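You operate a simulated robot arm through the tools that you are given. There is no shell and no other tool. Be economical: measure what you need, move in short steps, check, and stop when the job is done.

Carry out the task below with a simulated robot arm. There is one attempt and no reset: what you move stays moved.

Task
Fetch the blue-tab tape strip and set it on the stack of sheets. Open the gears drawer, take the blue gear on the top of the red desk and put it away in the inside of the gears drawer and shut the drawer again. Fetch the motor marked "N7" from the top of the blue cube and set it on the white job card there. Put the paper pad on the top of the blue cube away on the top of the packing table. Put the crumpled scrap on the green mat. Count the foam pieces on the top of the grey bench, then put as many of the sensors from the top of the grey bench in the orange tray. Any order will do. Set down upright: motor.

Only the result counts: the job must be done as asked and must still hold three seconds after the hand-in. Knocking over, shifting, dropping, spilling or breaking anything else fails it. Flat cloth is picked up by pressing the open fingertips on it (5 to 10 N) and closing them slowly along it; thin cloth reads only 2 to 8 mm in the jaws.

Robot
A 7-joint arm with a two-finger parallel gripper on a trunk, on a base that drives. Base frame: it is fixed to the floor where the robot stands at the start and does not move with it; the origin is under the middle of the robot, x ahead of it, y to its left, z up; the surface under the hand at the start is at about z = 820. Readings come in mm, rad, newtons and seconds.
Its first joint turns from -2.897 to 2.897 rad. Places, roughly: blue gear (5x5x3 cm) [2100, -1800, 700]; blue-tab tape strip (20x5x3 cm) [800, -100, 800]; crumpled scrap (9x6x4 cm) [-1100, 1300, 800]; foam piece (7x5x6 cm) [-1000, 700, 800]; foam piece (8x5x6 cm) [-1200, 1100, 800]; gears drawer [2600, 2200, 800]; green mat [-900, -1000, 800]; inside of the gears drawer [2600, 2300, 700]; job card [750, -2750, 750]; motor [1000, -2750, 750]; orange tray [3500, -1200, 900]; paper pad (6x8x4 cm) [1100, -3000, 700]; sensor [-1000, 1250, 750]; stack of sheets (21x30x1 cm) [1000, -3800, 1300]; top of the packing table [1300, -100, 800]. Payload 1.57 kg.
The TCP is the grasp point between the finger pads, 30 mm short of the fingertips. In the tool frame z runs along the fingers and y along their closing line. Largest opening 80 mm; finger width 17, thickness 12; the body of the gripper, 40 by 82 mm, starts 80 mm behind the TCP.
Orientation is told as [roll, pitch, yaw] about the base's x, y, z axes, in that order, counted from this pose: with the fingers straight down and closing along the base's y, the tool's x points along the base's -x, its y along +y and its z along -z.

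Tools
- The arm moves only by the tool nudge_tool. Its argument "increments" is a list of rows, each a list of 2 entries, a list of its own where there are three numbers: the shift along the tool's x, y, z in mm, then the turn, a rotation vector about the tool's x, y, z in rad. In form: [[[dx, dy, dz], [wx, wy, wz]], ...]. A call has 1 to 10 rows; each row shifts and turns the commanded pose from where the row before left it, along the tool's axes as they then stand. "gripper" is the closure in counts, from 0 (fully open) to 255 (shut), set as the call begins (left out, the last holds). Rows are played at 5 a second. More than 50 mm and 0.15 rad between two rows, or a gripper value outside its range, and nothing of the call is played. Where a pose cannot be reached the arm comes as near as it can. A force on the tool above 40 N (or 10 N above the force at the start of the call, whichever is more), or a blocked arm, ends the call early, and 0.2 s more pass. The fingers move at their own pace (about 153 mm/s each) and stop on an object; they squeeze with about 25 N. The grip force told is the motor's: it shows also when the fingers shut on nothing. Time passes only in rows, and 0.2 s behind the last, so rows that do not move let the fingers close. The reply holds the time, the measured pose of the TCP, the force on the tool along the base axes, the opening and the grip force, in the units named above and with some noise, with the torque about the TCP (base axes, N m) and any sound that the robot's microphone picked up.
- Cameras (640 x 400 px; columns grow to the right, rows downward): "scene" is now at [-17.8, 154.6, 1377.9]; the picture's right is [-0.40, -0.92, 0.00], its down [-0.44, 0.19, -0.88] and it looks along [0.81, -0.35, -0.48] (base axes); focal length 266 px, centre (320, 200). "wrist" rides on the gripper at [72, -7, -122] in the tool frame; the picture's right is [0.09, 1.00, 0.00], its down [-0.84, 0.08, -0.54] and it looks along [-0.54, 0.05, 0.84] (tool axes); focal length 238 px, centre (320, 200). There is no depth. A picture from a camera that has moved, and an enlarged one, comes with that camera's place and axes in the base frame and with its lens.
- snapshot(camera): a new picture of that camera. The clock stands still meanwhile.
- drive_base(legs): drives the robot by 1 to 6 legs, each [ahead, left, turn to the left] in mm, mm and rad, along the robot's own axes; the way and the turn of a leg run together, so that a leg with both is an arc; at most 1500 mm and 3.142 rad a leg. The arm and the cameras ride along, it lands a little off, and it stops where it bumps. It gives what a move gives.
- turn_head(pan, tilt): turns the head with the scene camera to pan (to the left, within 2.496 rad either way) and tilt (down, from -0.506 to 1.204), counted from straight ahead of the robot. It gives what a move gives.
- inspect(camera, box): a new picture of the part [left, top, right, bottom] of that camera's present view, enlarged. The clock stands still meanwhile.
- sign_off(): hands the job in; it is judged then, once.

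Work in short steps. Places have to be worked out from the pictures, the camera data and where the tool is seen: move nearer, look again, correct. Check each grasp and each placing, and mend what went wrong. You have 483 turns and 236 pictures in all, those below and enlarged ones among them. Open the gripper and draw the arm clear of the work before you hand the job in, unless the task says otherwise; then end with one line.

The tools are called after "Emit:" as name(argument=value, ...) on one line, values as JSON. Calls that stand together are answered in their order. nudge_tool: Moves the arm, as the interface text tells. Its arguments: {"type":"object","properties":{"increments":{"type":"array","items":{"type":"array"}},"gripper":{"type":"number"}},"required":["increments"]} The other tools are called the same way: drive_base (legs) drives the base; turn_head (pan, tilt) turns the head that bears the scene camera; snapshot (camera) takes a picture; inspect (camera, box) takes an enlarged picture of a part of a camera's view; sign_off () hands the job in.

At the start:

```text
time: 0.0
tool_pos: [625.2, -64.1, 1121.1]
tcp_rot: [0.0, 0.001, 0.001]
force: [-0.2, -1.1, -0.2]
ft_torque: [0.02, 0.02, 0.01]
gripper_width: 79.9
gripper_force: 0.1
robot x, y, heading: [-0.5, -5.6, -0.001]
head pan, tilt: [-0.407, 0.503]
```

scene: 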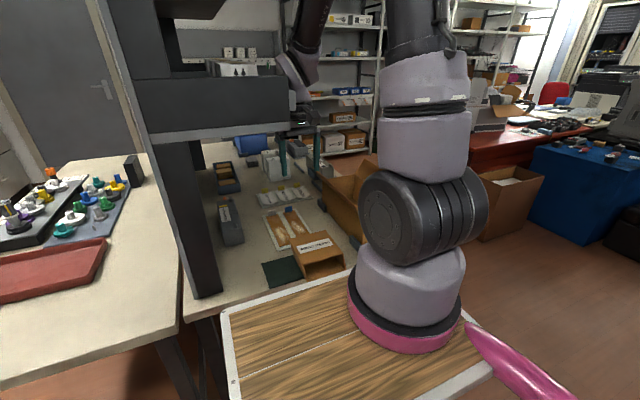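
wrist: 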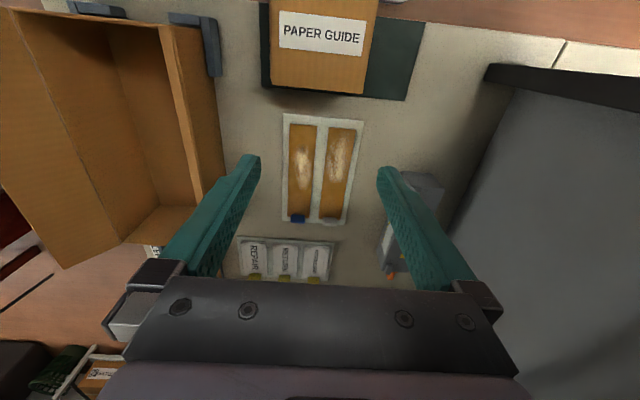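

The blue tab strip shows in the wrist view between the fingers, beside another strip. I enlarge it to measure.

Emit:
inspect(camera="wrist", box=[220, 80, 420, 290])

Emit:
inspect(camera="scene", box=[180, 120, 380, 300])

```text
1.90 times, centred on (320, 185) of wrist
camera zoom: at [553.1, -70.6, 1242.6], right [-0.09, 1.0, 0.0], down [0.84, 0.08, 0.54], along [0.54, 0.05, -0.84], focal length 454 px, centre (320, 229)
```

zoom: 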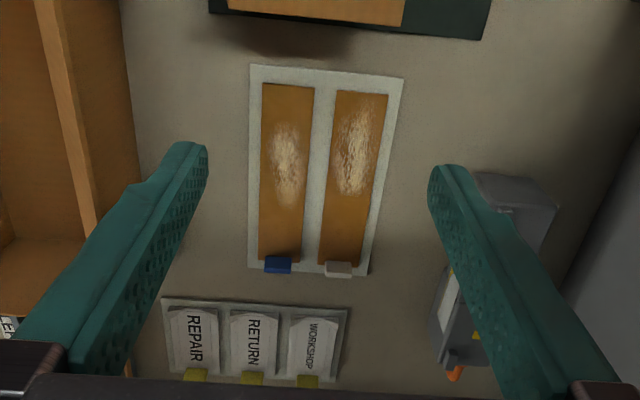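

```text
2.22 times, centred on (280, 210) of scene
camera zoom: at [-17.8, 154.6, 1377.9], right [-0.4, -0.92, 0.0], down [-0.44, 0.19, -0.88], along [0.81, -0.35, -0.48], focal length 592 px, centre (409, 178)
```

zoom: 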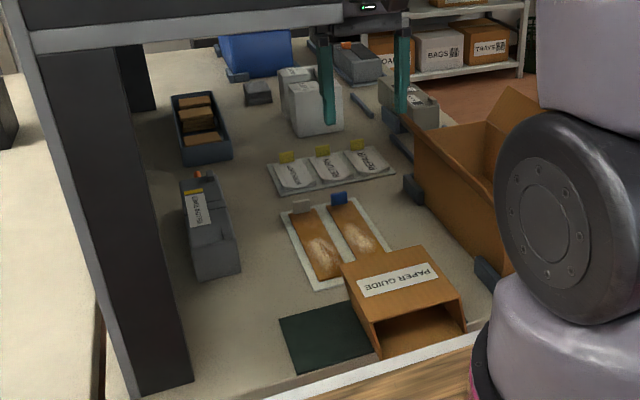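

The strip runs from about x=669 to 867 at y≈-90, with the blue tab at the far end. I move above it and lower to look closer.

Emit:
nudge_tool(increments=[[[-29, -5, 34], [0, 0, 0]], [[-29, -5, 34], [0, 0, 0]], [[-29, -5, 34], [0, 0, 0]], [[-29, -5, 34], [0, 0, 0]], [[-29, -5, 30], [0, 0, 0]]], gripper=0)

Emit:
snapshot(camera="wrist")

```text
time: 1.2
tool_pos: [771.3, -91.0, 955.1]
tcp_rot: [0.001, -0.002, 0.0]
force: [0.0, -0.2, 1.7]
ft_torque: [0.0, -0.02, 0.04]
gripper_width: 79.8
gripper_force: 0.1
robot x, y, heading: [-1.6, -3.0, 0.004]
head pan, tilt: [-0.407, 0.503]
```

```text
231 pictures are left
camera wrist: at [699.8, -95.8, 1075.7], right [-0.09, 1.0, 0.0], down [0.84, 0.08, 0.54], along [0.54, 0.05, -0.84], focal length 238 px, centre (320, 200)
```

wrist: 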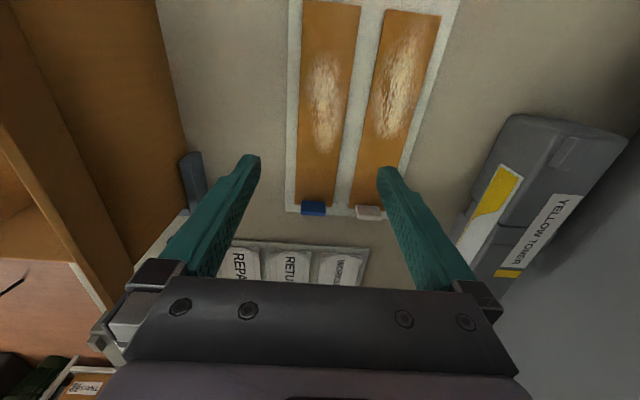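

Emit:
inspect(camera="wrist", box=[270, 130, 430, 230])

```text
4.00 times, centred on (350, 180) of wrist
camera zoom: at [699.8, -95.8, 1075.7], right [-0.09, 1.0, 0.0], down [0.84, 0.08, 0.54], along [0.54, 0.05, -0.84], focal length 953 px, centre (200, 280)
```

zoom: 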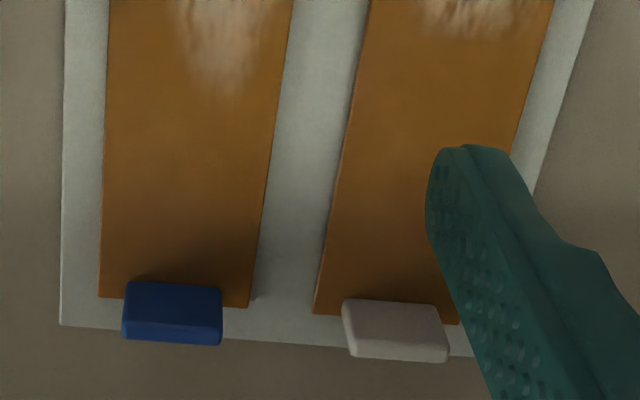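

The tab is a plate ~10 mm (x) by 30 mm (y). Before choosing the grasp, I look toward the stack of sheets and the other spots.

Emit:
turn_head(pan=-1.31, tilt=0.1)

Emit:
snapshot(camera="scene")

Emit:
turn_head(pan=2.3, tilt=0.3)

Emit:
snapshot(camera="scene")

Emit:
turn_head(pan=-2.4, tilt=0.3)

Emit:
snapshot(camera="scene")

Emit:
turn_head(pan=0.7, tilt=0.2)

Emit:
snapshot(camera="scene")

```text
time: 2.4
tool_pos: [771.6, -89.7, 953.8]
tcp_rot: [0.0, -0.001, 0.002]
force: [-0.8, -0.1, 0.3]
ft_torque: [-0.03, 0.02, 0.01]
gripper_width: 80.1
gripper_force: 0.0
robot x, y, heading: [1.5, -0.8, -0.005]
head pan, tilt: [-1.311, 0.099]
```

```text
229 pictures are left
camera scene: at [-77.5, 101.6, 1415.2], right [-0.97, -0.26, 0.0], down [-0.03, 0.1, -0.99], along [0.26, -0.96, -0.1], focal length 266 px, centre (320, 200)
```

scene: 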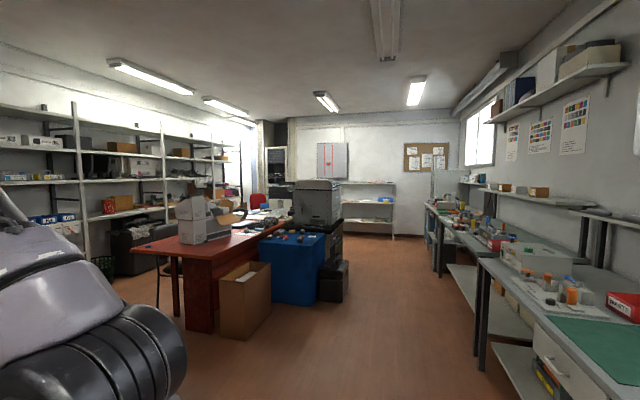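

```text
time: 5.4
tool_pos: [770.9, -90.7, 956.0]
tcp_rot: [-0.001, 0.0, 0.0]
force: [-0.1, -0.1, 0.1]
ft_torque: [0.01, -0.01, -0.01]
gripper_width: 80.0
gripper_force: 0.1
robot x, y, heading: [4.4, 0.1, 0.003]
head pan, tilt: [2.3, 0.3]
```

```text
228 pictures are left
camera scene: at [-163.5, 260.2, 1396.6], right [0.75, 0.67, 0.0], down [0.2, -0.22, -0.96], along [-0.64, 0.71, -0.3], focal length 266 px, centre (320, 200)
```

scene: 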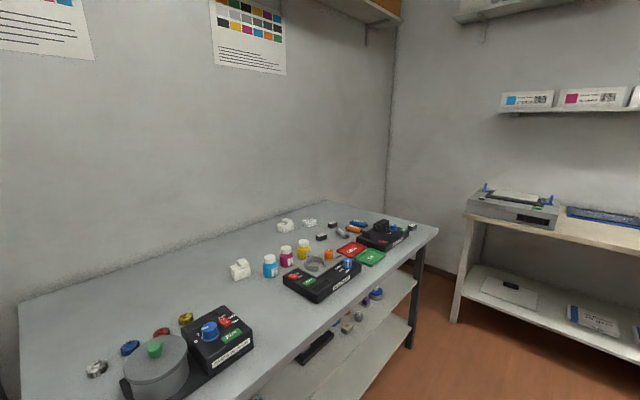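

```text
time: 9.1
tool_pos: [769.2, -90.0, 953.6]
tcp_rot: [0.001, 0.0, 0.0]
force: [0.1, -0.1, -0.5]
ft_torque: [0.0, -0.01, 0.02]
gripper_width: 80.1
gripper_force: 0.0
robot x, y, heading: [-2.2, 2.6, -0.0]
head pan, tilt: [-2.4, 0.3]
```

```text
227 pictures are left
camera scene: at [-170.1, 127.5, 1396.6], right [-0.68, 0.74, 0.0], down [0.22, 0.2, -0.96], along [-0.7, -0.65, -0.3], focal length 266 px, centre (320, 200)
```

scene: 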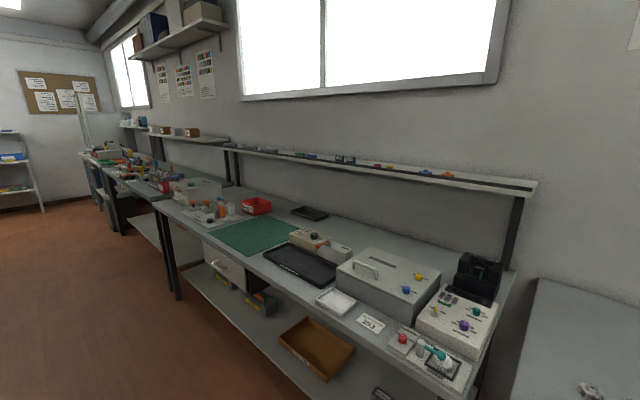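

```text
time: 11.8
tool_pos: [771.3, -89.2, 953.9]
tcp_rot: [0.0, -0.001, 0.001]
force: [-0.4, 0.7, 0.9]
ft_torque: [0.0, -0.03, -0.02]
gripper_width: 79.6
gripper_force: 0.0
robot x, y, heading: [0.2, -2.7, 0.003]
head pan, tilt: [0.7, 0.201]
```

```text
226 pictures are left
camera scene: at [-30.0, 250.5, 1405.9], right [0.64, -0.77, 0.0], down [-0.15, -0.13, -0.98], along [0.75, 0.63, -0.2], focal length 266 px, centre (320, 200)
```

scene: 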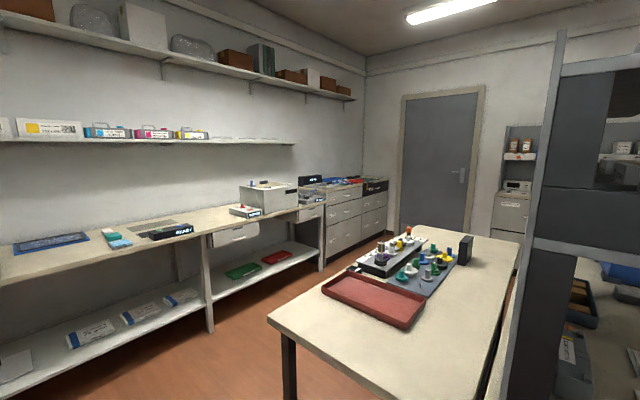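

The stack is on top of the copier in open space, so a tool-down grasp will do. I turn the tool 90° so the fingers pinch the tab's thin direction, then look.

Emit:
nudge_tool(increments=[[[0, 0, 0], [0, 0, 0.15]], [[0, 0, 0], [0, 0, 0.15]], [[0, 0, 0], [0, 0, 0.15]], [[0, 0, 0], [0, 0, 0.15]], [[0, 0, 0], [0, 0, 0.15]], [[0, 0, 0], [0, 0, 0.15]], [[0, 0, 0], [0, 0, 0.15]], [[0, 0, 0], [0, 0, 0.15]], [[0, 0, 0], [0, 0, 0.15]], [[0, 0, 0], [0, 0, 0.15]]], gripper=100)

Emit:
nudge_tool(increments=[[[0, 0, 0], [0, 0, 0.0708]], [[0, 33, 0], [0, 0, 0]], [[0, 33, 0], [0, 0, 0]], [[0, 34, 0], [0, 0, 0]]])

Emit:
snapshot(camera="wrist")

```text
time: 14.0
tool_pos: [767.0, -106.7, 964.1]
tcp_rot: [0.015, 0.009, -1.512]
force: [1.1, -1.8, -2.9]
ft_torque: [0.35, 0.04, -0.03]
gripper_width: 48.6
gripper_force: 0.0
robot x, y, heading: [4.6, -4.2, -0.007]
head pan, tilt: [0.7, 0.201]
```

```text
time: 15.0
tool_pos: [867.2, -87.0, 956.6]
tcp_rot: [0.0, 0.002, -1.571]
force: [0.8, 0.0, -0.2]
ft_torque: [-0.04, -0.03, -0.02]
gripper_width: 48.7
gripper_force: 0.0
robot x, y, heading: [-2.5, 1.0, -0.002]
head pan, tilt: [0.7, 0.201]
```

```text
225 pictures are left
camera wrist: at [862.0, -13.9, 1079.0], right [1.0, 0.09, 0.0], down [0.08, -0.84, 0.54], along [0.05, -0.54, -0.84], focal length 238 px, centre (320, 200)
```

wrist: 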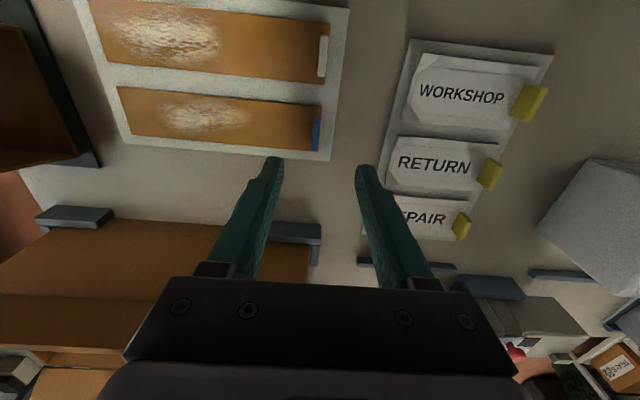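

Tab estimated at (865, -89); lowering to about 20 mm above and checking again.

Emit:
nudge_tool(increments=[[[1, -2, 37], [0, 0, 0]], [[1, 0, 37], [0, 0, 0]]])

Emit:
inspect(camera="wrist", box=[220, 100, 420, 225])

```text
time: 15.8
tool_pos: [887.9, -86.2, 942.1]
tcp_rot: [0.096, 0.014, -1.573]
force: [0.0, 0.0, 0.0]
ft_torque: [-0.01, -0.01, -0.01]
gripper_width: 48.6
gripper_force: 0.0
robot x, y, heading: [-0.8, -4.4, -0.003]
head pan, tilt: [0.7, 0.201]
stopped in row 2: the arm was blocked; the commanded pose is now the measured one
```

```text
3.20 times, centred on (320, 162) of wrist
camera zoom: at [870.1, -16.2, 1063.5], right [0.99, 0.09, 0.1], down [0.02, -0.84, 0.53], along [0.13, -0.53, -0.84], focal length 763 px, centre (320, 320)
```

zoom: 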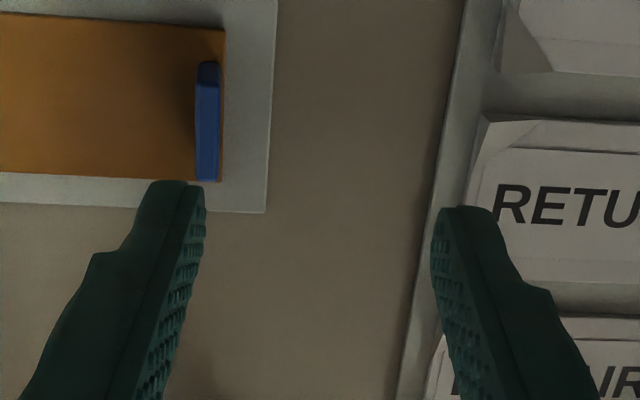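

The arm was blocked without contact force. I look at the arm with the head.

Emit:
turn_head(pan=-0.35, tilt=0.4)

Emit:
snapshot(camera="scene")

```text
time: 17.1
tool_pos: [888.0, -87.9, 941.3]
tcp_rot: [0.096, 0.015, -1.575]
force: [0.2, -0.8, -0.1]
ft_torque: [-0.01, -0.01, -0.01]
gripper_width: 48.3
gripper_force: 0.1
robot x, y, heading: [-4.3, 1.6, -0.0]
head pan, tilt: [-0.351, 0.4]
```

```text
223 pictures are left
camera scene: at [-23.4, 159.6, 1387.2], right [-0.34, -0.94, 0.0], down [-0.36, 0.13, -0.92], along [0.87, -0.32, -0.38], focal length 266 px, centre (320, 200)
```

scene: 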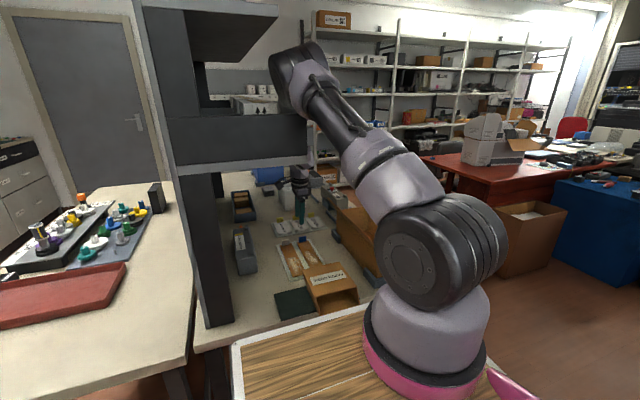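

The forearm seems to touch the end of the overhead shelf (its end near y≈-20). I raise the tool, and will strafe the base right so the arm passes clear of it.

Emit:
nudge_tool(increments=[[[0, -10, -45], [0, -0.05, 0]], [[0, -10, -45], [0, -0.046, 0]], [[0, 0, -45], [0, 0, 0]], [[0, 0, -45], [0, 0, 0]], [[0, 0, -45], [0, 0, 0]]])

Emit:
snapshot(camera="scene")

```text
time: 18.3
tool_pos: [837.9, -107.9, 1042.3]
tcp_rot: [-0.081, -0.153, -1.582]
force: [-2.8, -0.5, -1.5]
ft_torque: [0.03, -0.26, 0.02]
gripper_width: 48.7
gripper_force: 0.0
robot x, y, heading: [-2.9, -3.1, -0.006]
head pan, tilt: [-0.351, 0.4]
stopped in row 5: the arm was blocked; the commanded pose is now the measured one
```

```text
222 pictures are left
camera scene: at [-13.8, 146.4, 1388.3], right [-0.35, -0.94, -0.01], down [-0.37, 0.14, -0.92], along [0.86, -0.32, -0.39], focal length 266 px, centre (320, 200)
```

scene: 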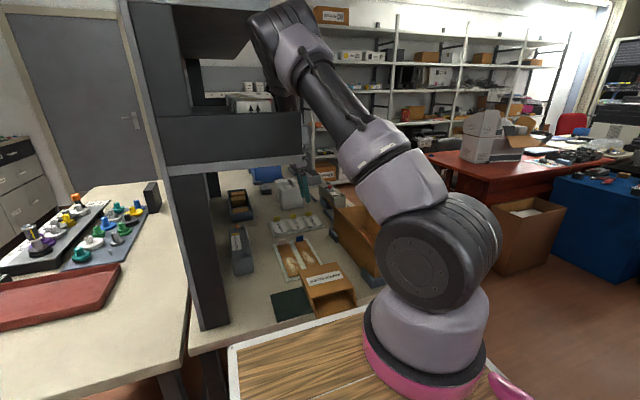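

Again blocked: the wrist joint is close to the shelf. I move sideways to -y, away from the shelf.

Emit:
nudge_tool(increments=[[[-40, 0, 0], [0, 0, 0]], [[-40, 0, 0], [0, 0, 0]], [[-40, 0, 0], [0, 0, 0]]])

Emit:
snapshot(camera="scene")

```text
time: 19.3
tool_pos: [812.5, -143.8, 1085.1]
tcp_rot: [-0.054, -0.153, -1.53]
force: [-0.3, 0.0, 0.6]
ft_torque: [0.01, 0.0, 0.01]
gripper_width: 48.6
gripper_force: 0.1
robot x, y, heading: [-21.9, 26.9, 0.036]
head pan, tilt: [-0.351, 0.4]
stopped in row 3: the arm was blocked; the commanded pose is now the measured one
```

```text
221 pictures are left
camera scene: at [-58.2, 184.9, 1387.0], right [-0.31, -0.95, 0.0], down [-0.36, 0.12, -0.93], along [0.88, -0.29, -0.38], focal length 266 px, centre (320, 200)
```

scene: 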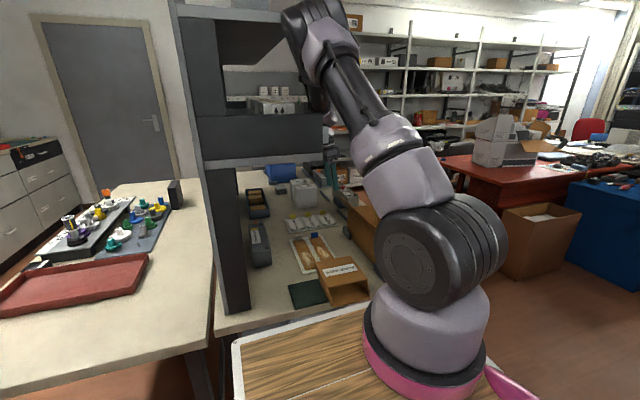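

Emit:
snapshot(camera="wrist")

Emit:
inspect(camera="scene", box=[230, 0, 430, 220])

```text
220 pictures are left
camera wrist: at [809.0, -52.7, 1194.3], right [0.99, 0.12, -0.07], down [0.14, -0.74, 0.66], along [0.03, -0.66, -0.75], focal length 238 px, centre (320, 200)
```

wrist: 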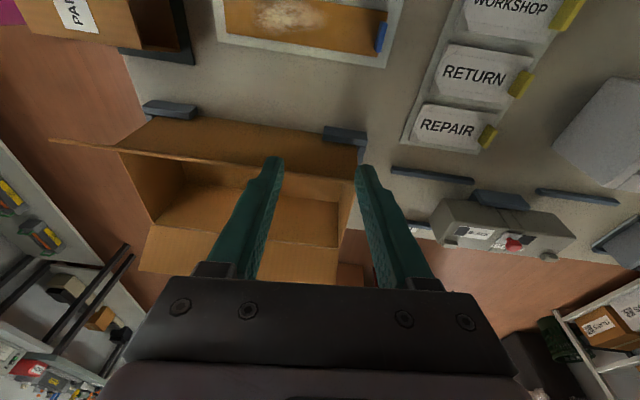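

```text
1.82 times, centred on (330, 110) of scene
camera zoom: at [-58.2, 184.9, 1387.0], right [-0.31, -0.95, 0.0], down [-0.36, 0.12, -0.93], along [0.88, -0.29, -0.38], focal length 484 px, centre (302, 364)
```

zoom: 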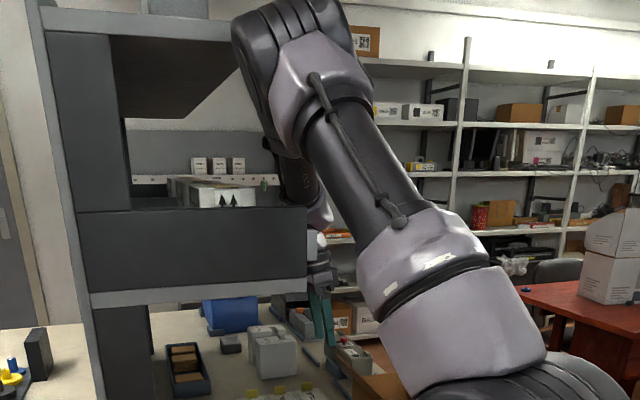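

I try driving the base a little right to free the arm.

Emit:
drive_base(legs=[[0, -60, 0]])

Emit:
inspect(camera="scene", box=[180, 0, 480, 220])

```text
time: 20.3
tool_pos: [822.5, -130.2, 1085.2]
tcp_rot: [-0.049, -0.152, -1.473]
force: [0.3, -0.3, 0.2]
ft_torque: [0.0, 0.05, 0.0]
gripper_width: 48.6
gripper_force: 0.2
robot x, y, heading: [-23.4, 1.2, 0.059]
head pan, tilt: [-0.351, 0.4]
stopped in leg 1: the robot was blocked; the commanded pose is now the measured one
```

```text
1.82 times, centred on (330, 110) of scene
camera zoom: at [-56.8, 158.4, 1386.9], right [-0.29, -0.96, 0.0], down [-0.37, 0.11, -0.92], along [0.89, -0.26, -0.38], focal length 484 px, centre (302, 364)
```

zoom: 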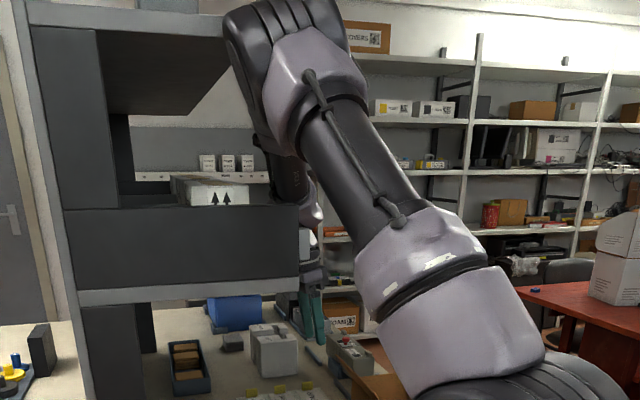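

Still blocked. I test a small retreat toward the robot (-x) to see which way is free.

Emit:
nudge_tool(increments=[[[0, -20, 0], [0, 0, 0]], [[0, -20, 0], [0, 0, 0]]])

Emit:
turn_head(pan=-0.35, tilt=0.0)

Emit:
snapshot(camera="scene")

```text
time: 20.9
tool_pos: [792.7, -141.6, 1077.0]
tcp_rot: [-0.062, -0.152, -1.483]
force: [0.2, -0.1, 0.6]
ft_torque: [0.0, -0.04, -0.01]
gripper_width: 48.5
gripper_force: 0.1
robot x, y, heading: [-19.2, 0.5, 0.063]
head pan, tilt: [-0.351, 0.4]
```

```text
time: 21.8
tool_pos: [791.0, -136.5, 1076.1]
tcp_rot: [-0.063, -0.152, -1.479]
force: [0.0, -0.1, 0.2]
ft_torque: [0.01, -0.01, 0.03]
gripper_width: 48.5
gripper_force: 0.0
robot x, y, heading: [-24.3, -3.4, 0.06]
head pan, tilt: [-0.351, 0.0]
```

```text
217 pictures are left
camera scene: at [-47.4, 156.8, 1424.3], right [-0.29, -0.96, 0.0], down [0.0, 0.0, -1.0], along [0.96, -0.29, 0.0], focal length 266 px, centre (320, 200)
```

scene: 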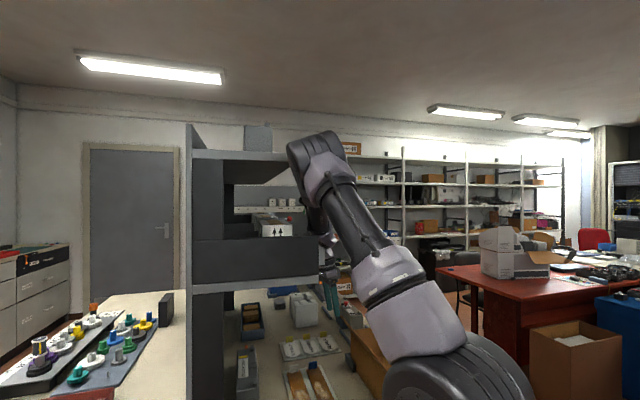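

Retreating works. I continue back and right.

Emit:
nudge_tool(increments=[[[-10, -35, 0], [0, 0, 0]], [[-20, -35, 0], [0, 0, 0]], [[-20, -35, 0], [0, 0, 0]], [[-30, -20, 0], [0, 0, 0]]])

Emit:
snapshot(camera="scene")

```text
time: 22.8
tool_pos: [673.5, -229.5, 1099.2]
tcp_rot: [-0.064, -0.153, -1.479]
force: [0.0, 0.3, 0.4]
ft_torque: [-0.04, 0.04, -0.02]
gripper_width: 48.4
gripper_force: 0.0
robot x, y, heading: [-18.4, -1.4, 0.062]
head pan, tilt: [-0.351, 0.0]
```

```text
216 pictures are left
camera scene: at [-47.2, 157.1, 1424.3], right [-0.29, -0.96, 0.0], down [0.0, 0.0, -1.0], along [0.96, -0.29, 0.0], focal length 266 px, centre (320, 200)
```

scene: 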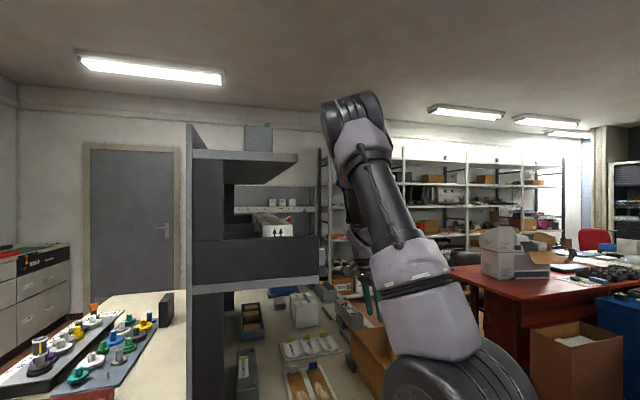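

Free now. I level the tool and drive right 320 mm so the arm can come in from the right of the shelf.

Emit:
nudge_tool(increments=[[[0, 0, -20], [0.077, 0.032, 0]], [[0, 0, -20], [0.076, 0.032, 0]]])

Emit:
drive_base(legs=[[0, -320, 0]])

Emit:
turn_head(pan=-0.2, tilt=0.4)

Emit:
snapshot(camera="scene")

```text
time: 23.4
tool_pos: [679.0, -225.8, 1137.2]
tcp_rot: [-0.217, -0.087, -1.489]
force: [0.0, -0.2, 0.2]
ft_torque: [-0.04, -0.01, 0.03]
gripper_width: 48.7
gripper_force: 0.2
robot x, y, heading: [-22.2, -2.6, 0.055]
head pan, tilt: [-0.351, 0.0]
```

```text
time: 25.5
tool_pos: [698.6, -548.5, 1135.7]
tcp_rot: [-0.214, -0.088, -1.487]
force: [-0.1, -0.9, -0.6]
ft_torque: [0.02, 0.0, 0.01]
gripper_width: 48.7
gripper_force: 0.0
robot x, y, heading: [-1.6, -324.4, 0.057]
head pan, tilt: [-0.351, 0.0]
```

```text
time: 26.4
tool_pos: [698.7, -548.6, 1137.1]
tcp_rot: [-0.215, -0.087, -1.487]
force: [0.7, 0.5, -0.2]
ft_torque: [0.02, -0.01, 0.0]
gripper_width: 48.4
gripper_force: 0.1
robot x, y, heading: [-2.1, -328.9, 0.057]
head pan, tilt: [-0.201, 0.4]
```

```text
215 pictures are left
camera scene: at [-22.6, -154.9, 1387.4], right [-0.14, -0.99, 0.0], down [-0.38, 0.05, -0.92], along [0.91, -0.13, -0.39], focal length 266 px, centre (320, 200)
```

scene: 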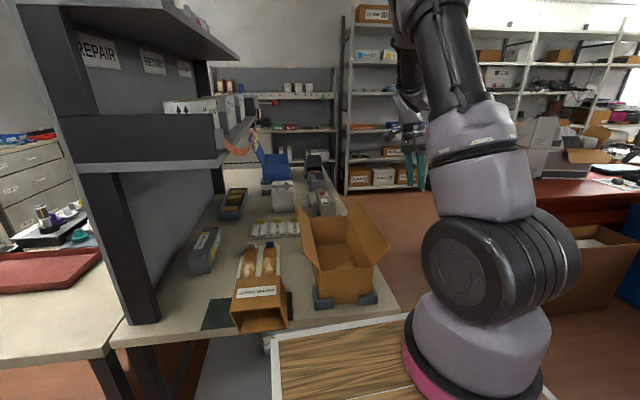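

I correct the tilt (signs now understood) and move toward the strip at safe height.

Emit:
nudge_tool(increments=[[[0, 0, 0], [-0.107, 0.044, 0.042]], [[0, 0, 0], [-0.108, 0.043, 0.042]]])

Emit:
nudge_tool(increments=[[[43, 17, 0], [0, 0, 0]], [[43, 17, 0], [0, 0, 0]], [[43, 17, 0], [0, 0, 0]], [[43, 17, 0], [0, 0, 0]], [[43, 17, 0], [0, 0, 0]], [[43, 17, 0], [0, 0, 0]], [[43, 17, 0], [0, 0, 0]], [[43, 17, 0], [0, 0, 0]], [[43, 17, 0], [0, 0, 0]], [[43, 17, 0], [0, 0, 0]]])

Emit:
snapshot(camera="scene")

```text
time: 27.0
tool_pos: [698.9, -549.2, 1136.3]
tcp_rot: [0.004, -0.011, -1.58]
force: [0.6, -0.3, -0.7]
ft_torque: [-0.01, 0.03, 0.02]
gripper_width: 48.7
gripper_force: 0.1
robot x, y, heading: [-1.9, -325.0, 0.056]
head pan, tilt: [-0.201, 0.4]
```

```text
time: 29.2
tool_pos: [871.3, -119.8, 1134.6]
tcp_rot: [0.004, -0.011, -1.58]
force: [-0.7, -1.5, 0.7]
ft_torque: [0.03, 0.01, 0.02]
gripper_width: 48.7
gripper_force: 0.0
robot x, y, heading: [-3.0, -326.8, 0.061]
head pan, tilt: [-0.201, 0.4]
```

```text
214 pictures are left
camera scene: at [-22.9, -155.3, 1387.4], right [-0.14, -0.99, 0.0], down [-0.39, 0.06, -0.92], along [0.91, -0.13, -0.39], focal length 266 px, centre (320, 200)
```

scene: 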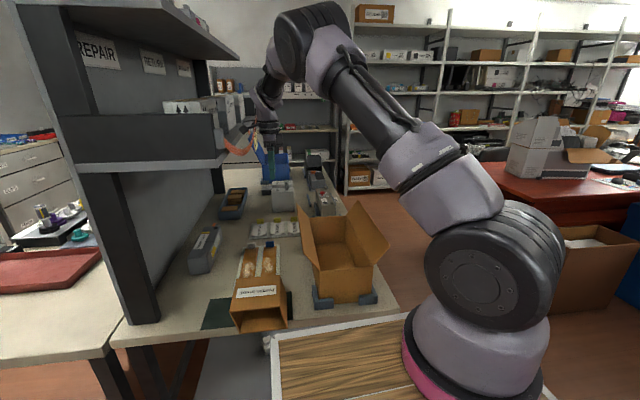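

Good clearance. Now lowering over the tab.

Emit:
nudge_tool(increments=[[[8, -1, 44], [0, 0, 0]], [[8, -1, 44], [0, 0, 0]], [[8, -1, 44], [0, 0, 0]], [[8, -1, 44], [0, 0, 0]], [[0, 0, 40], [0, 0, 0]], [[0, 0, 18], [0, 0.011, 0]]])

Emit:
snapshot(camera="wrist")

```text
time: 29.6
tool_pos: [877.7, -118.9, 1113.2]
tcp_rot: [0.021, 0.0, -1.589]
force: [1.6, -11.9, 8.7]
ft_torque: [2.38, 0.32, -0.26]
gripper_width: 48.8
gripper_force: 0.0
robot x, y, heading: [-2.2, -324.6, 0.068]
head pan, tilt: [-0.201, 0.4]
stopped in row 1: the force on the tool passed its limit at 83 N (the readings are from after the stop); the commanded pose is now the measured one
```

```text
213 pictures are left
camera wrist: at [870.0, -45.1, 1235.7], right [1.0, 0.07, 0.02], down [0.05, -0.84, 0.55], along [0.06, -0.54, -0.84], focal length 238 px, centre (320, 200)
```

wrist: 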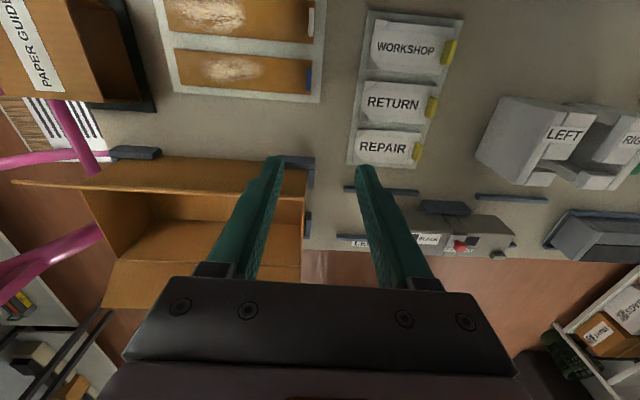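

The hand camera mount hit the shelf's bottom edge. I back off to -y, then turn the tool half round so the camera is on the -y side.

Emit:
nudge_tool(increments=[[[-35, 0, 0], [0, 0, 0]], [[-35, 0, 0], [0, 0, 0]], [[0, 0, 0], [0, 0, -0.15]], [[0, 0, 0], [0, 0, -0.15]], [[0, 0, 0], [0, 0, -0.15]], [[0, 0, 0], [0, 0, -0.15]], [[0, 0, 0], [0, 0, -0.15]], [[0, 0, 0], [0, 0, -0.15]], [[0, 0, 0], [0, 0, -0.15]], [[0, 0, 0], [0, 0, -0.15]]])

Emit:
nudge_tool(increments=[[[0, 0, 0], [0, 0, -0.15]], [[0, 0, 0], [0, 0, -0.15]], [[0, 0, 0], [0, 0, -0.15]], [[0, 0, 0], [0, 0, -0.15]], [[0, 0, 0], [0, 0, -0.15]], [[0, 0, 0], [0, 0, -0.15]], [[0, 0, 0], [0, 0, -0.15]], [[0, 0, 0], [0, 0, -0.15]], [[0, 0, 0], [0, 0, -0.15]], [[0, 0, 0], [0, 0, -0.15]]])

Emit:
snapshot(camera="wrist")

```text
time: 31.8
tool_pos: [874.5, -186.0, 1113.1]
tcp_rot: [0.006, -0.018, -0.381]
force: [0.4, 0.7, -0.2]
ft_torque: [-0.02, 0.0, 0.02]
gripper_width: 48.6
gripper_force: 0.2
robot x, y, heading: [-0.3, -328.1, 0.058]
head pan, tilt: [-0.201, 0.4]
```

```text
time: 34.0
tool_pos: [874.9, -185.8, 1113.6]
tcp_rot: [-0.017, -0.006, 1.115]
force: [-0.1, 0.2, 0.3]
ft_torque: [0.01, 0.03, 0.01]
gripper_width: 48.5
gripper_force: 0.1
robot x, y, heading: [0.6, -327.3, 0.058]
head pan, tilt: [-0.201, 0.4]
```

```text
212 pictures are left
camera wrist: at [848.1, -252.6, 1234.9], right [-0.93, 0.35, -0.02], down [0.29, 0.79, 0.55], along [0.21, 0.5, -0.84], focal length 238 px, centre (320, 200)
```

wrist: 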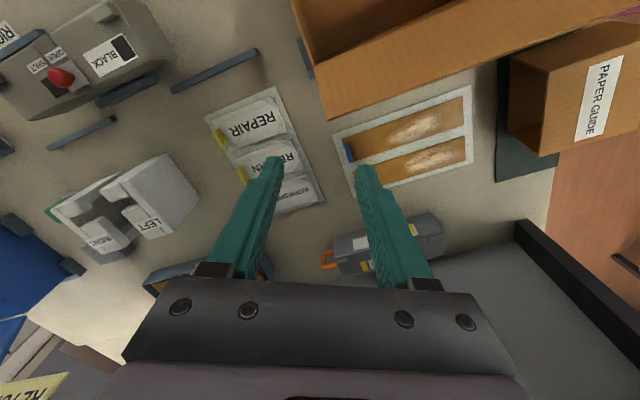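

The box flap corner is near (869,-185,944), too close for the camera with this yaw. I go to yaw 0 and will grip the tab across its 30 mm width instead.

Emit:
nudge_tool(increments=[[[0, 0, 0], [0, 0, 0.1394]], [[0, 0, 0], [0, 0, 0.1394]], [[0, 0, 0], [0, 0, 0.1394]], [[0, 0, 0], [0, 0, 0.1394]], [[0, 0, 0], [0, 0, 0.1394]], [[0, 0, 0], [0, 0, 0.1394]], [[0, 0, 0], [0, 0, 0.1394]], [[0, 0, 0], [0, 0, 0.1394]]])

Emit:
nudge_tool(increments=[[[0, 32, 0], [0.0, 0, 0]], [[0, 32, 0], [0, 0, 0]], [[1, 33, 0], [0, 0, 0]], [[1, 0, 45], [0, 0, 0]], [[1, 0, 45], [0, 0, 0]], [[1, 0, 45], [0, 0, 0]], [[1, 0, 45], [0, 0, 0]]])

Emit:
snapshot(camera="wrist")

```text
time: 35.8
tool_pos: [874.2, -185.9, 1112.6]
tcp_rot: [-0.004, -0.02, -0.003]
force: [-0.4, -0.2, -0.3]
ft_torque: [0.0, 0.0, -0.01]
gripper_width: 48.8
gripper_force: 0.0
robot x, y, heading: [-4.4, -326.3, 0.06]
head pan, tilt: [-0.201, 0.4]
```

```text
time: 37.4
tool_pos: [874.6, -89.2, 934.3]
tcp_rot: [-0.001, -0.019, -0.002]
force: [-0.5, -0.3, 0.7]
ft_torque: [0.01, -0.04, 0.02]
gripper_width: 48.4
gripper_force: 0.1
robot x, y, heading: [-5.1, -329.6, 0.062]
head pan, tilt: [-0.201, 0.4]
```

```text
211 pictures are left
camera wrist: at [800.3, -95.8, 1054.7], right [-0.09, 1.0, 0.0], down [0.83, 0.08, 0.56], along [0.56, 0.05, -0.83], focal length 238 px, centre (320, 200)
```

wrist: 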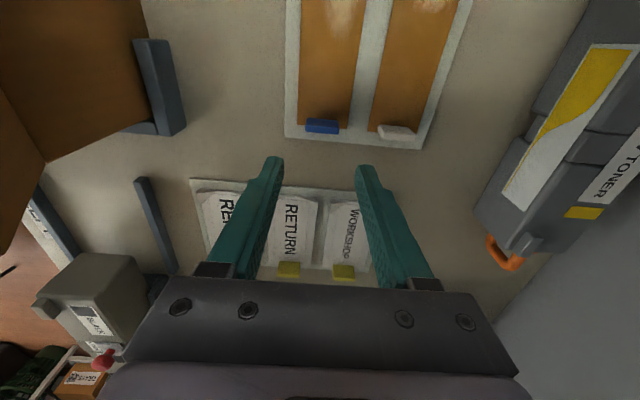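

Tab centre about (867, -89). I shift 7 mm back and lower to z≈858.

Emit:
nudge_tool(increments=[[[7, 0, 30], [0, 0.019, 0]], [[0, 0, 30], [0, 0, 0]]])

Emit:
inspect(camera="wrist", box=[240, 100, 400, 220])

```text
time: 38.0
tool_pos: [868.2, -90.4, 872.7]
tcp_rot: [-0.002, -0.002, -0.003]
force: [0.1, 0.0, -0.4]
ft_torque: [0.0, 0.01, -0.02]
gripper_width: 48.7
gripper_force: 0.0
robot x, y, heading: [-0.6, -323.2, 0.063]
head pan, tilt: [-0.201, 0.4]
```

```text
3.33 times, centred on (320, 160) of wrist
camera zoom: at [795.5, -95.0, 994.9], right [-0.09, 1.0, 0.0], down [0.84, 0.08, 0.54], along [0.54, 0.05, -0.84], focal length 794 px, centre (320, 333)
```

zoom: 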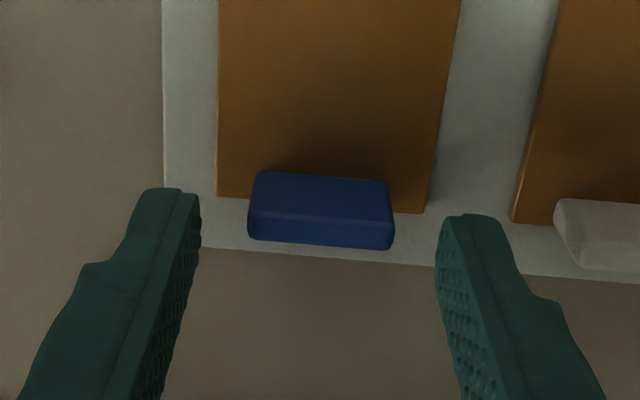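

Emit:
nudge_tool(increments=[[[1, 1, 14], [0, 0, 0]], [[0, 0, 0], [0, 0, 0]]])

Emit:
inspect(camera="wrist", box=[240, 100, 400, 220])

```text
time: 38.6
tool_pos: [864.4, -87.2, 858.9]
tcp_rot: [-0.005, -0.001, -0.002]
force: [-1.0, 0.2, 0.3]
ft_torque: [-0.01, 0.02, -0.04]
gripper_width: 48.4
gripper_force: 0.0
robot x, y, heading: [-6.0, -327.5, 0.061]
head pan, tilt: [-0.201, 0.4]
```

```text
3.33 times, centred on (320, 160) of wrist
camera zoom: at [793.0, -93.2, 980.2], right [-0.09, 1.0, 0.0], down [0.84, 0.08, 0.54], along [0.54, 0.05, -0.84], focal length 794 px, centre (320, 333)
```

zoom: 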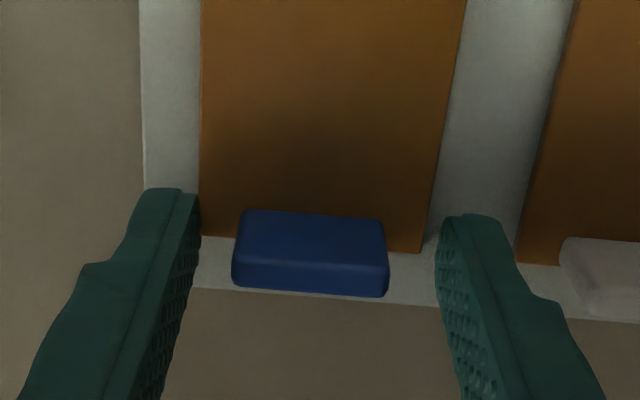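

Tab lies between the fingers. I lower 3 mm and close.

Emit:
nudge_tool(increments=[[[0, 0, 3], [0, 0, 0]]])

Emit:
nudge_tool(increments=[[[0, 0, 0], [0, 0, 0]], [[0, 0, 0], [0, 0, 0]], [[0, 0, 0], [0, 0, 0]], [[0, 0, -10], [0, 0, 0]]], gripper=255)

Emit:
snapshot(camera="wrist")

```text
time: 39.0
tool_pos: [865.0, -88.0, 856.6]
tcp_rot: [-0.002, -0.002, -0.002]
force: [-2.3, -0.6, 9.2]
ft_torque: [-0.24, 0.06, -0.05]
gripper_width: 48.8
gripper_force: 0.2
robot x, y, heading: [-0.9, -324.9, 0.065]
head pan, tilt: [-0.201, 0.4]
```

```text
time: 40.0
tool_pos: [865.4, -88.3, 865.6]
tcp_rot: [-0.005, 0.0, 0.0]
force: [0.2, 0.7, -0.5]
ft_torque: [0.0, 0.01, -0.05]
gripper_width: 28.5
gripper_force: 25.0
robot x, y, heading: [-1.4, -328.8, 0.058]
head pan, tilt: [-0.201, 0.4]
```

```text
208 pictures are left
camera wrist: at [795.0, -93.2, 986.2], right [-0.09, 1.0, 0.0], down [0.84, 0.08, 0.54], along [0.54, 0.05, -0.84], focal length 238 px, centre (320, 200)
```

wrist: 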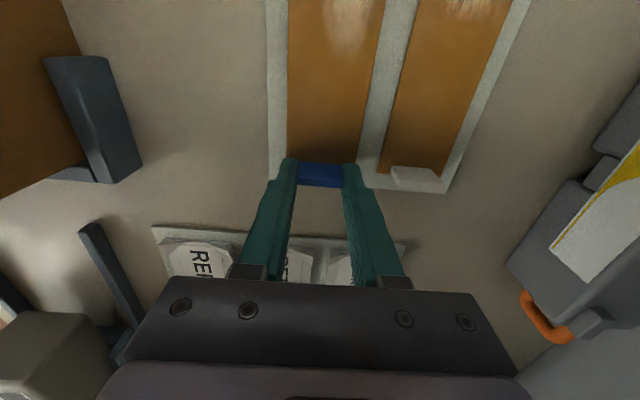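

Grip holds at 28.5 mm. Lifting gently and checking that the strip follows.

Emit:
nudge_tool(increments=[[[0, 0, -20], [0, 0, 0]], [[0, 0, -20], [0, 0, 0]], [[0, 0, -30], [0, 0, 0]], [[0, 0, -30], [0, 0, 0]]])

Emit:
snapshot(camera="wrist")

Emit:
snapshot(camera="scene")

```text
time: 41.0
tool_pos: [864.6, -86.7, 967.2]
tcp_rot: [-0.003, 0.0, -0.002]
force: [-0.4, -0.3, -0.7]
ft_torque: [0.01, -0.02, -0.02]
gripper_width: 28.4
gripper_force: 24.5
robot x, y, heading: [-2.5, -326.3, 0.059]
head pan, tilt: [-0.201, 0.4]
```

```text
207 pictures are left
camera wrist: at [794.5, -92.6, 1088.4], right [-0.09, 1.0, 0.0], down [0.84, 0.08, 0.54], along [0.54, 0.05, -0.84], focal length 238 px, centre (320, 200)
```

wrist: 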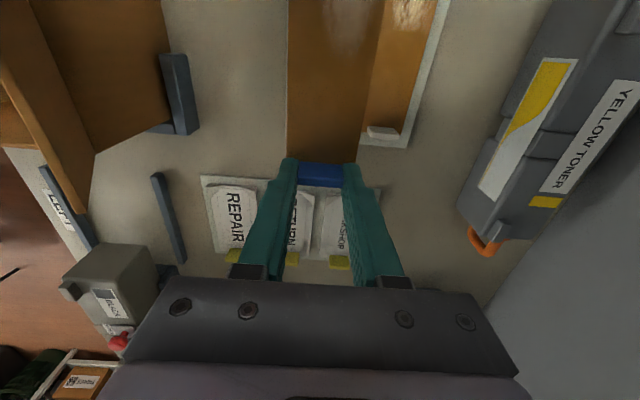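

```text
206 pictures are left
camera scene: at [-22.5, -154.8, 1387.3], right [-0.14, -0.99, 0.0], down [-0.39, 0.05, -0.92], along [0.91, -0.13, -0.39], focal length 266 px, centre (320, 200)
```

scene: 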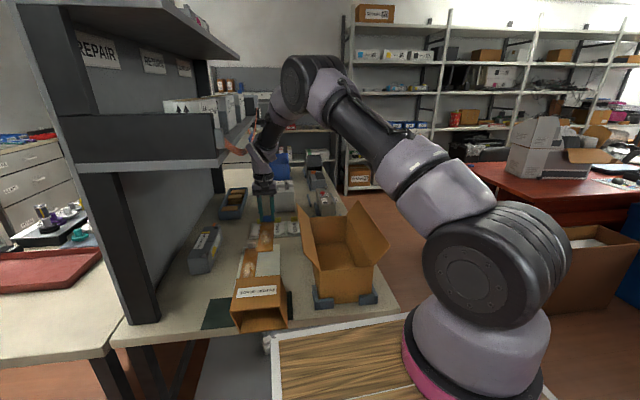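

The strip is held level. I raise it while moving away from the shelf, over the box, and pull it in for driving.

Emit:
nudge_tool(increments=[[[0, -15, -40], [0, 0, 0]], [[0, -15, -40], [0, 0, 0]], [[0, -15, -40], [0, 0, 0]], [[10, -40, -20], [0, 0, 0]], [[20, -40, -10], [0, 0, 0]], [[25, -40, -10], [0, 0, 0]], [[25, -40, 0], [0, 0, 0]], [[25, -40, 0], [0, 0, 0]], [[35, -20, 0], [0, 0, 0]], [[35, -20, 0], [0, 0, 0]]])

Emit:
turn_head(pan=-1.4, tilt=0.3)

Emit:
snapshot(camera="scene")

```text
time: 43.2
tool_pos: [687.8, -372.3, 1127.8]
tcp_rot: [-0.004, 0.001, -0.003]
force: [-0.1, 0.9, 0.3]
ft_torque: [0.01, 0.02, 0.02]
gripper_width: 28.3
gripper_force: 24.8
robot x, y, heading: [-3.3, -325.8, 0.063]
head pan, tilt: [-0.201, 0.4]
```

```text
time: 44.6
tool_pos: [690.4, -373.6, 1127.2]
tcp_rot: [-0.004, -0.001, -0.002]
force: [-0.5, 0.2, 0.1]
ft_torque: [-0.02, 0.0, 0.0]
gripper_width: 28.1
gripper_force: 24.9
robot x, y, heading: [1.3, -327.1, 0.053]
head pan, tilt: [-1.4, 0.3]
```

```text
205 pictures are left
camera scene: at [-93.0, -232.8, 1396.6], right [-0.97, -0.23, 0.0], down [-0.07, 0.29, -0.96], along [0.22, -0.93, -0.3], focal length 266 px, centre (320, 200)
```

scene: 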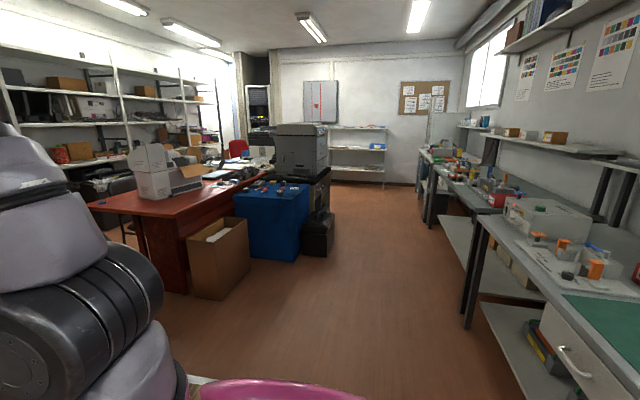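

Corridor along x≈0 is free. I raise the arm to z≈1400 (needed for the copier top), then turn right and drive down the corridor.

Emit:
nudge_tool(increments=[[[0, 0, -45], [0, 0, 0]], [[0, 0, -45], [0, 0, 0]], [[0, 0, -45], [0, 0, 0]], [[0, 0, -45], [0, 0, 0]], [[0, 0, -45], [0, 0, 0]], [[0, 0, -45], [0, 0, 0]]])

Emit:
drive_base(legs=[[-100, 0, 0], [0, 0, -1.63], [1400, -60, 0], [1400, -60, 0]])

Emit:
turn_head(pan=0.5, tilt=0.3)

Emit:
snapshot(camera="scene")

```text
time: 46.0
tool_pos: [688.4, -372.7, 1400.1]
tcp_rot: [-0.002, 0.0, -0.003]
force: [0.9, -0.3, -0.1]
ft_torque: [0.0, 0.01, 0.04]
gripper_width: 28.3
gripper_force: 25.1
robot x, y, heading: [0.2, -324.5, 0.062]
head pan, tilt: [-1.4, 0.3]
```

```text
time: 64.0
tool_pos: [-136.4, -3801.3, 1399.0]
tcp_rot: [-0.004, 0.0, -1.573]
force: [0.5, -0.7, -0.7]
ft_torque: [0.0, -0.03, -0.01]
gripper_width: 27.8
gripper_force: 25.2
robot x, y, heading: [-88.6, -3111.9, -1.519]
head pan, tilt: [-1.4, 0.3]
```

```text
time: 65.9
tool_pos: [-136.4, -3802.1, 1399.5]
tcp_rot: [-0.003, 0.001, -1.573]
force: [-0.1, 0.5, -0.2]
ft_torque: [-0.02, -0.01, -0.01]
gripper_width: 27.9
gripper_force: 24.7
robot x, y, heading: [-88.6, -3110.0, -1.514]
head pan, tilt: [0.499, 0.3]
```

```text
204 pictures are left
camera scene: at [142.1, -3079.9, 1396.6], right [-0.85, -0.53, 0.0], down [-0.16, 0.25, -0.96], along [0.51, -0.81, -0.3], focal length 266 px, centre (320, 200)
```

scene: 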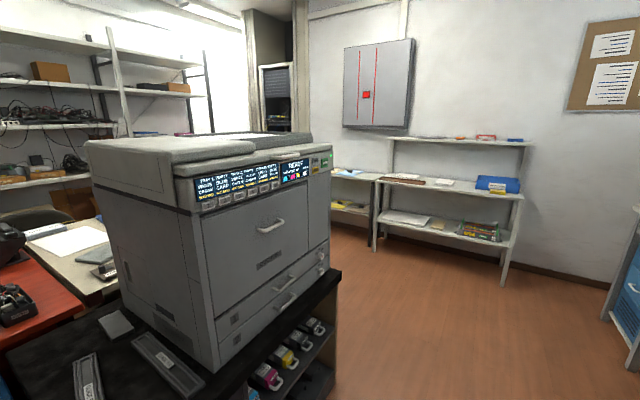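

The copier's front face is at x≈520–550, y from -3280 to -3800. I drive on to y≈-3700 and turn to face it.

Emit:
drive_base(legs=[[590, 0, 0], [0, 0, 1.514]])

Emit:
turn_head(pan=-0.2, tilt=0.4)

Emit:
snapshot(camera="scene")

Emit:
snapshot(camera="wrist")

```text
time: 73.0
tool_pos: [623.7, -3786.2, 1399.2]
tcp_rot: [-0.004, 0.0, -0.065]
force: [-0.8, 0.1, 0.0]
ft_torque: [-0.02, -0.01, 0.0]
gripper_width: 28.2
gripper_force: 24.8
robot x, y, heading: [-64.9, -3696.9, -0.006]
head pan, tilt: [0.499, 0.3]
```

```text
time: 74.0
tool_pos: [623.5, -3784.7, 1398.8]
tcp_rot: [-0.002, 0.0, -0.066]
force: [0.5, -0.6, 0.0]
ft_torque: [-0.04, 0.02, 0.01]
gripper_width: 28.2
gripper_force: 24.8
robot x, y, heading: [-59.2, -3694.4, -0.001]
head pan, tilt: [-0.201, 0.4]
```

```text
203 pictures are left
camera scene: at [-71.6, -3522.8, 1387.4], right [-0.2, -0.98, 0.0], down [-0.38, 0.08, -0.92], along [0.9, -0.19, -0.39], focal length 266 px, centre (320, 200)
```

scene: 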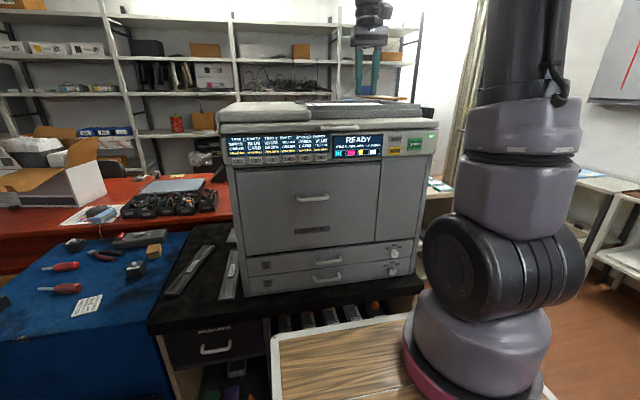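

```text
202 pictures are left
camera wrist: at [552.3, -3786.2, 1520.8], right [-0.03, 1.0, 0.0], down [0.84, 0.02, 0.54], along [0.54, 0.01, -0.84], focal length 238 px, centre (320, 200)
```

wrist: 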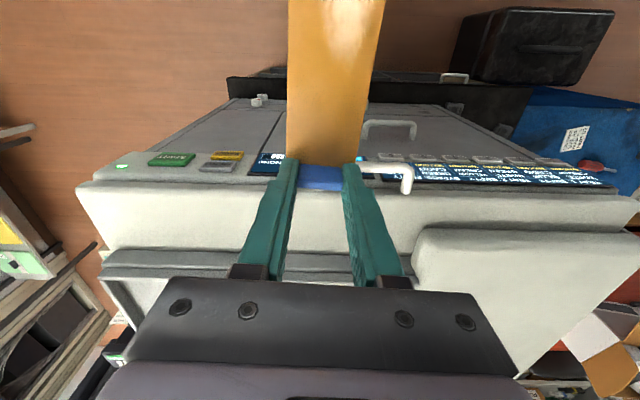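

I need to see the copier's top further back. I drive 130 mm ahead and extend the arm a bit.

Emit:
drive_base(legs=[[130, 0, 0]])

Emit:
nudge_tool(increments=[[[-40, 0, -20], [0, 0, 0]], [[-40, 0, -20], [0, 0, 0]], [[-40, 0, 0], [0, 0, 0]]])

Emit:
snapshot(camera="wrist")

```text
time: 75.3
tool_pos: [754.5, -3785.5, 1399.3]
tcp_rot: [-0.003, 0.001, -0.062]
force: [0.3, 0.9, -0.3]
ft_torque: [0.0, -0.01, -0.03]
gripper_width: 28.1
gripper_force: 25.0
robot x, y, heading: [68.0, -3696.8, -0.004]
head pan, tilt: [-0.201, 0.4]
```

```text
time: 76.1
tool_pos: [874.6, -3791.7, 1441.4]
tcp_rot: [-0.005, -0.001, -0.064]
force: [0.6, -0.2, 1.1]
ft_torque: [-0.03, -0.08, 0.0]
gripper_width: 28.0
gripper_force: 25.0
robot x, y, heading: [69.8, -3695.5, -0.009]
head pan, tilt: [-0.201, 0.4]
```

```text
201 pictures are left
camera wrist: at [803.6, -3792.1, 1564.1], right [-0.03, 1.0, 0.0], down [0.84, 0.03, 0.54], along [0.54, 0.01, -0.84], focal length 238 px, centre (320, 200)
```

wrist: 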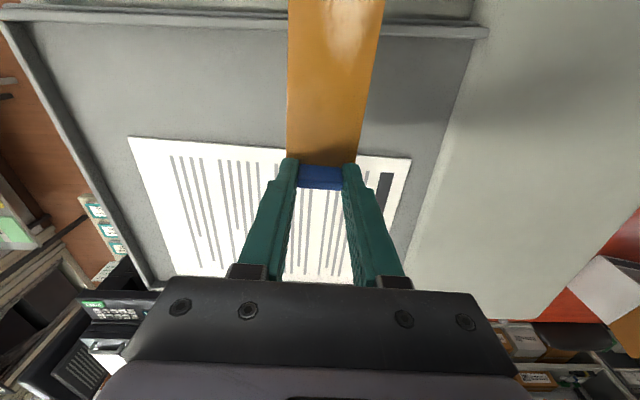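

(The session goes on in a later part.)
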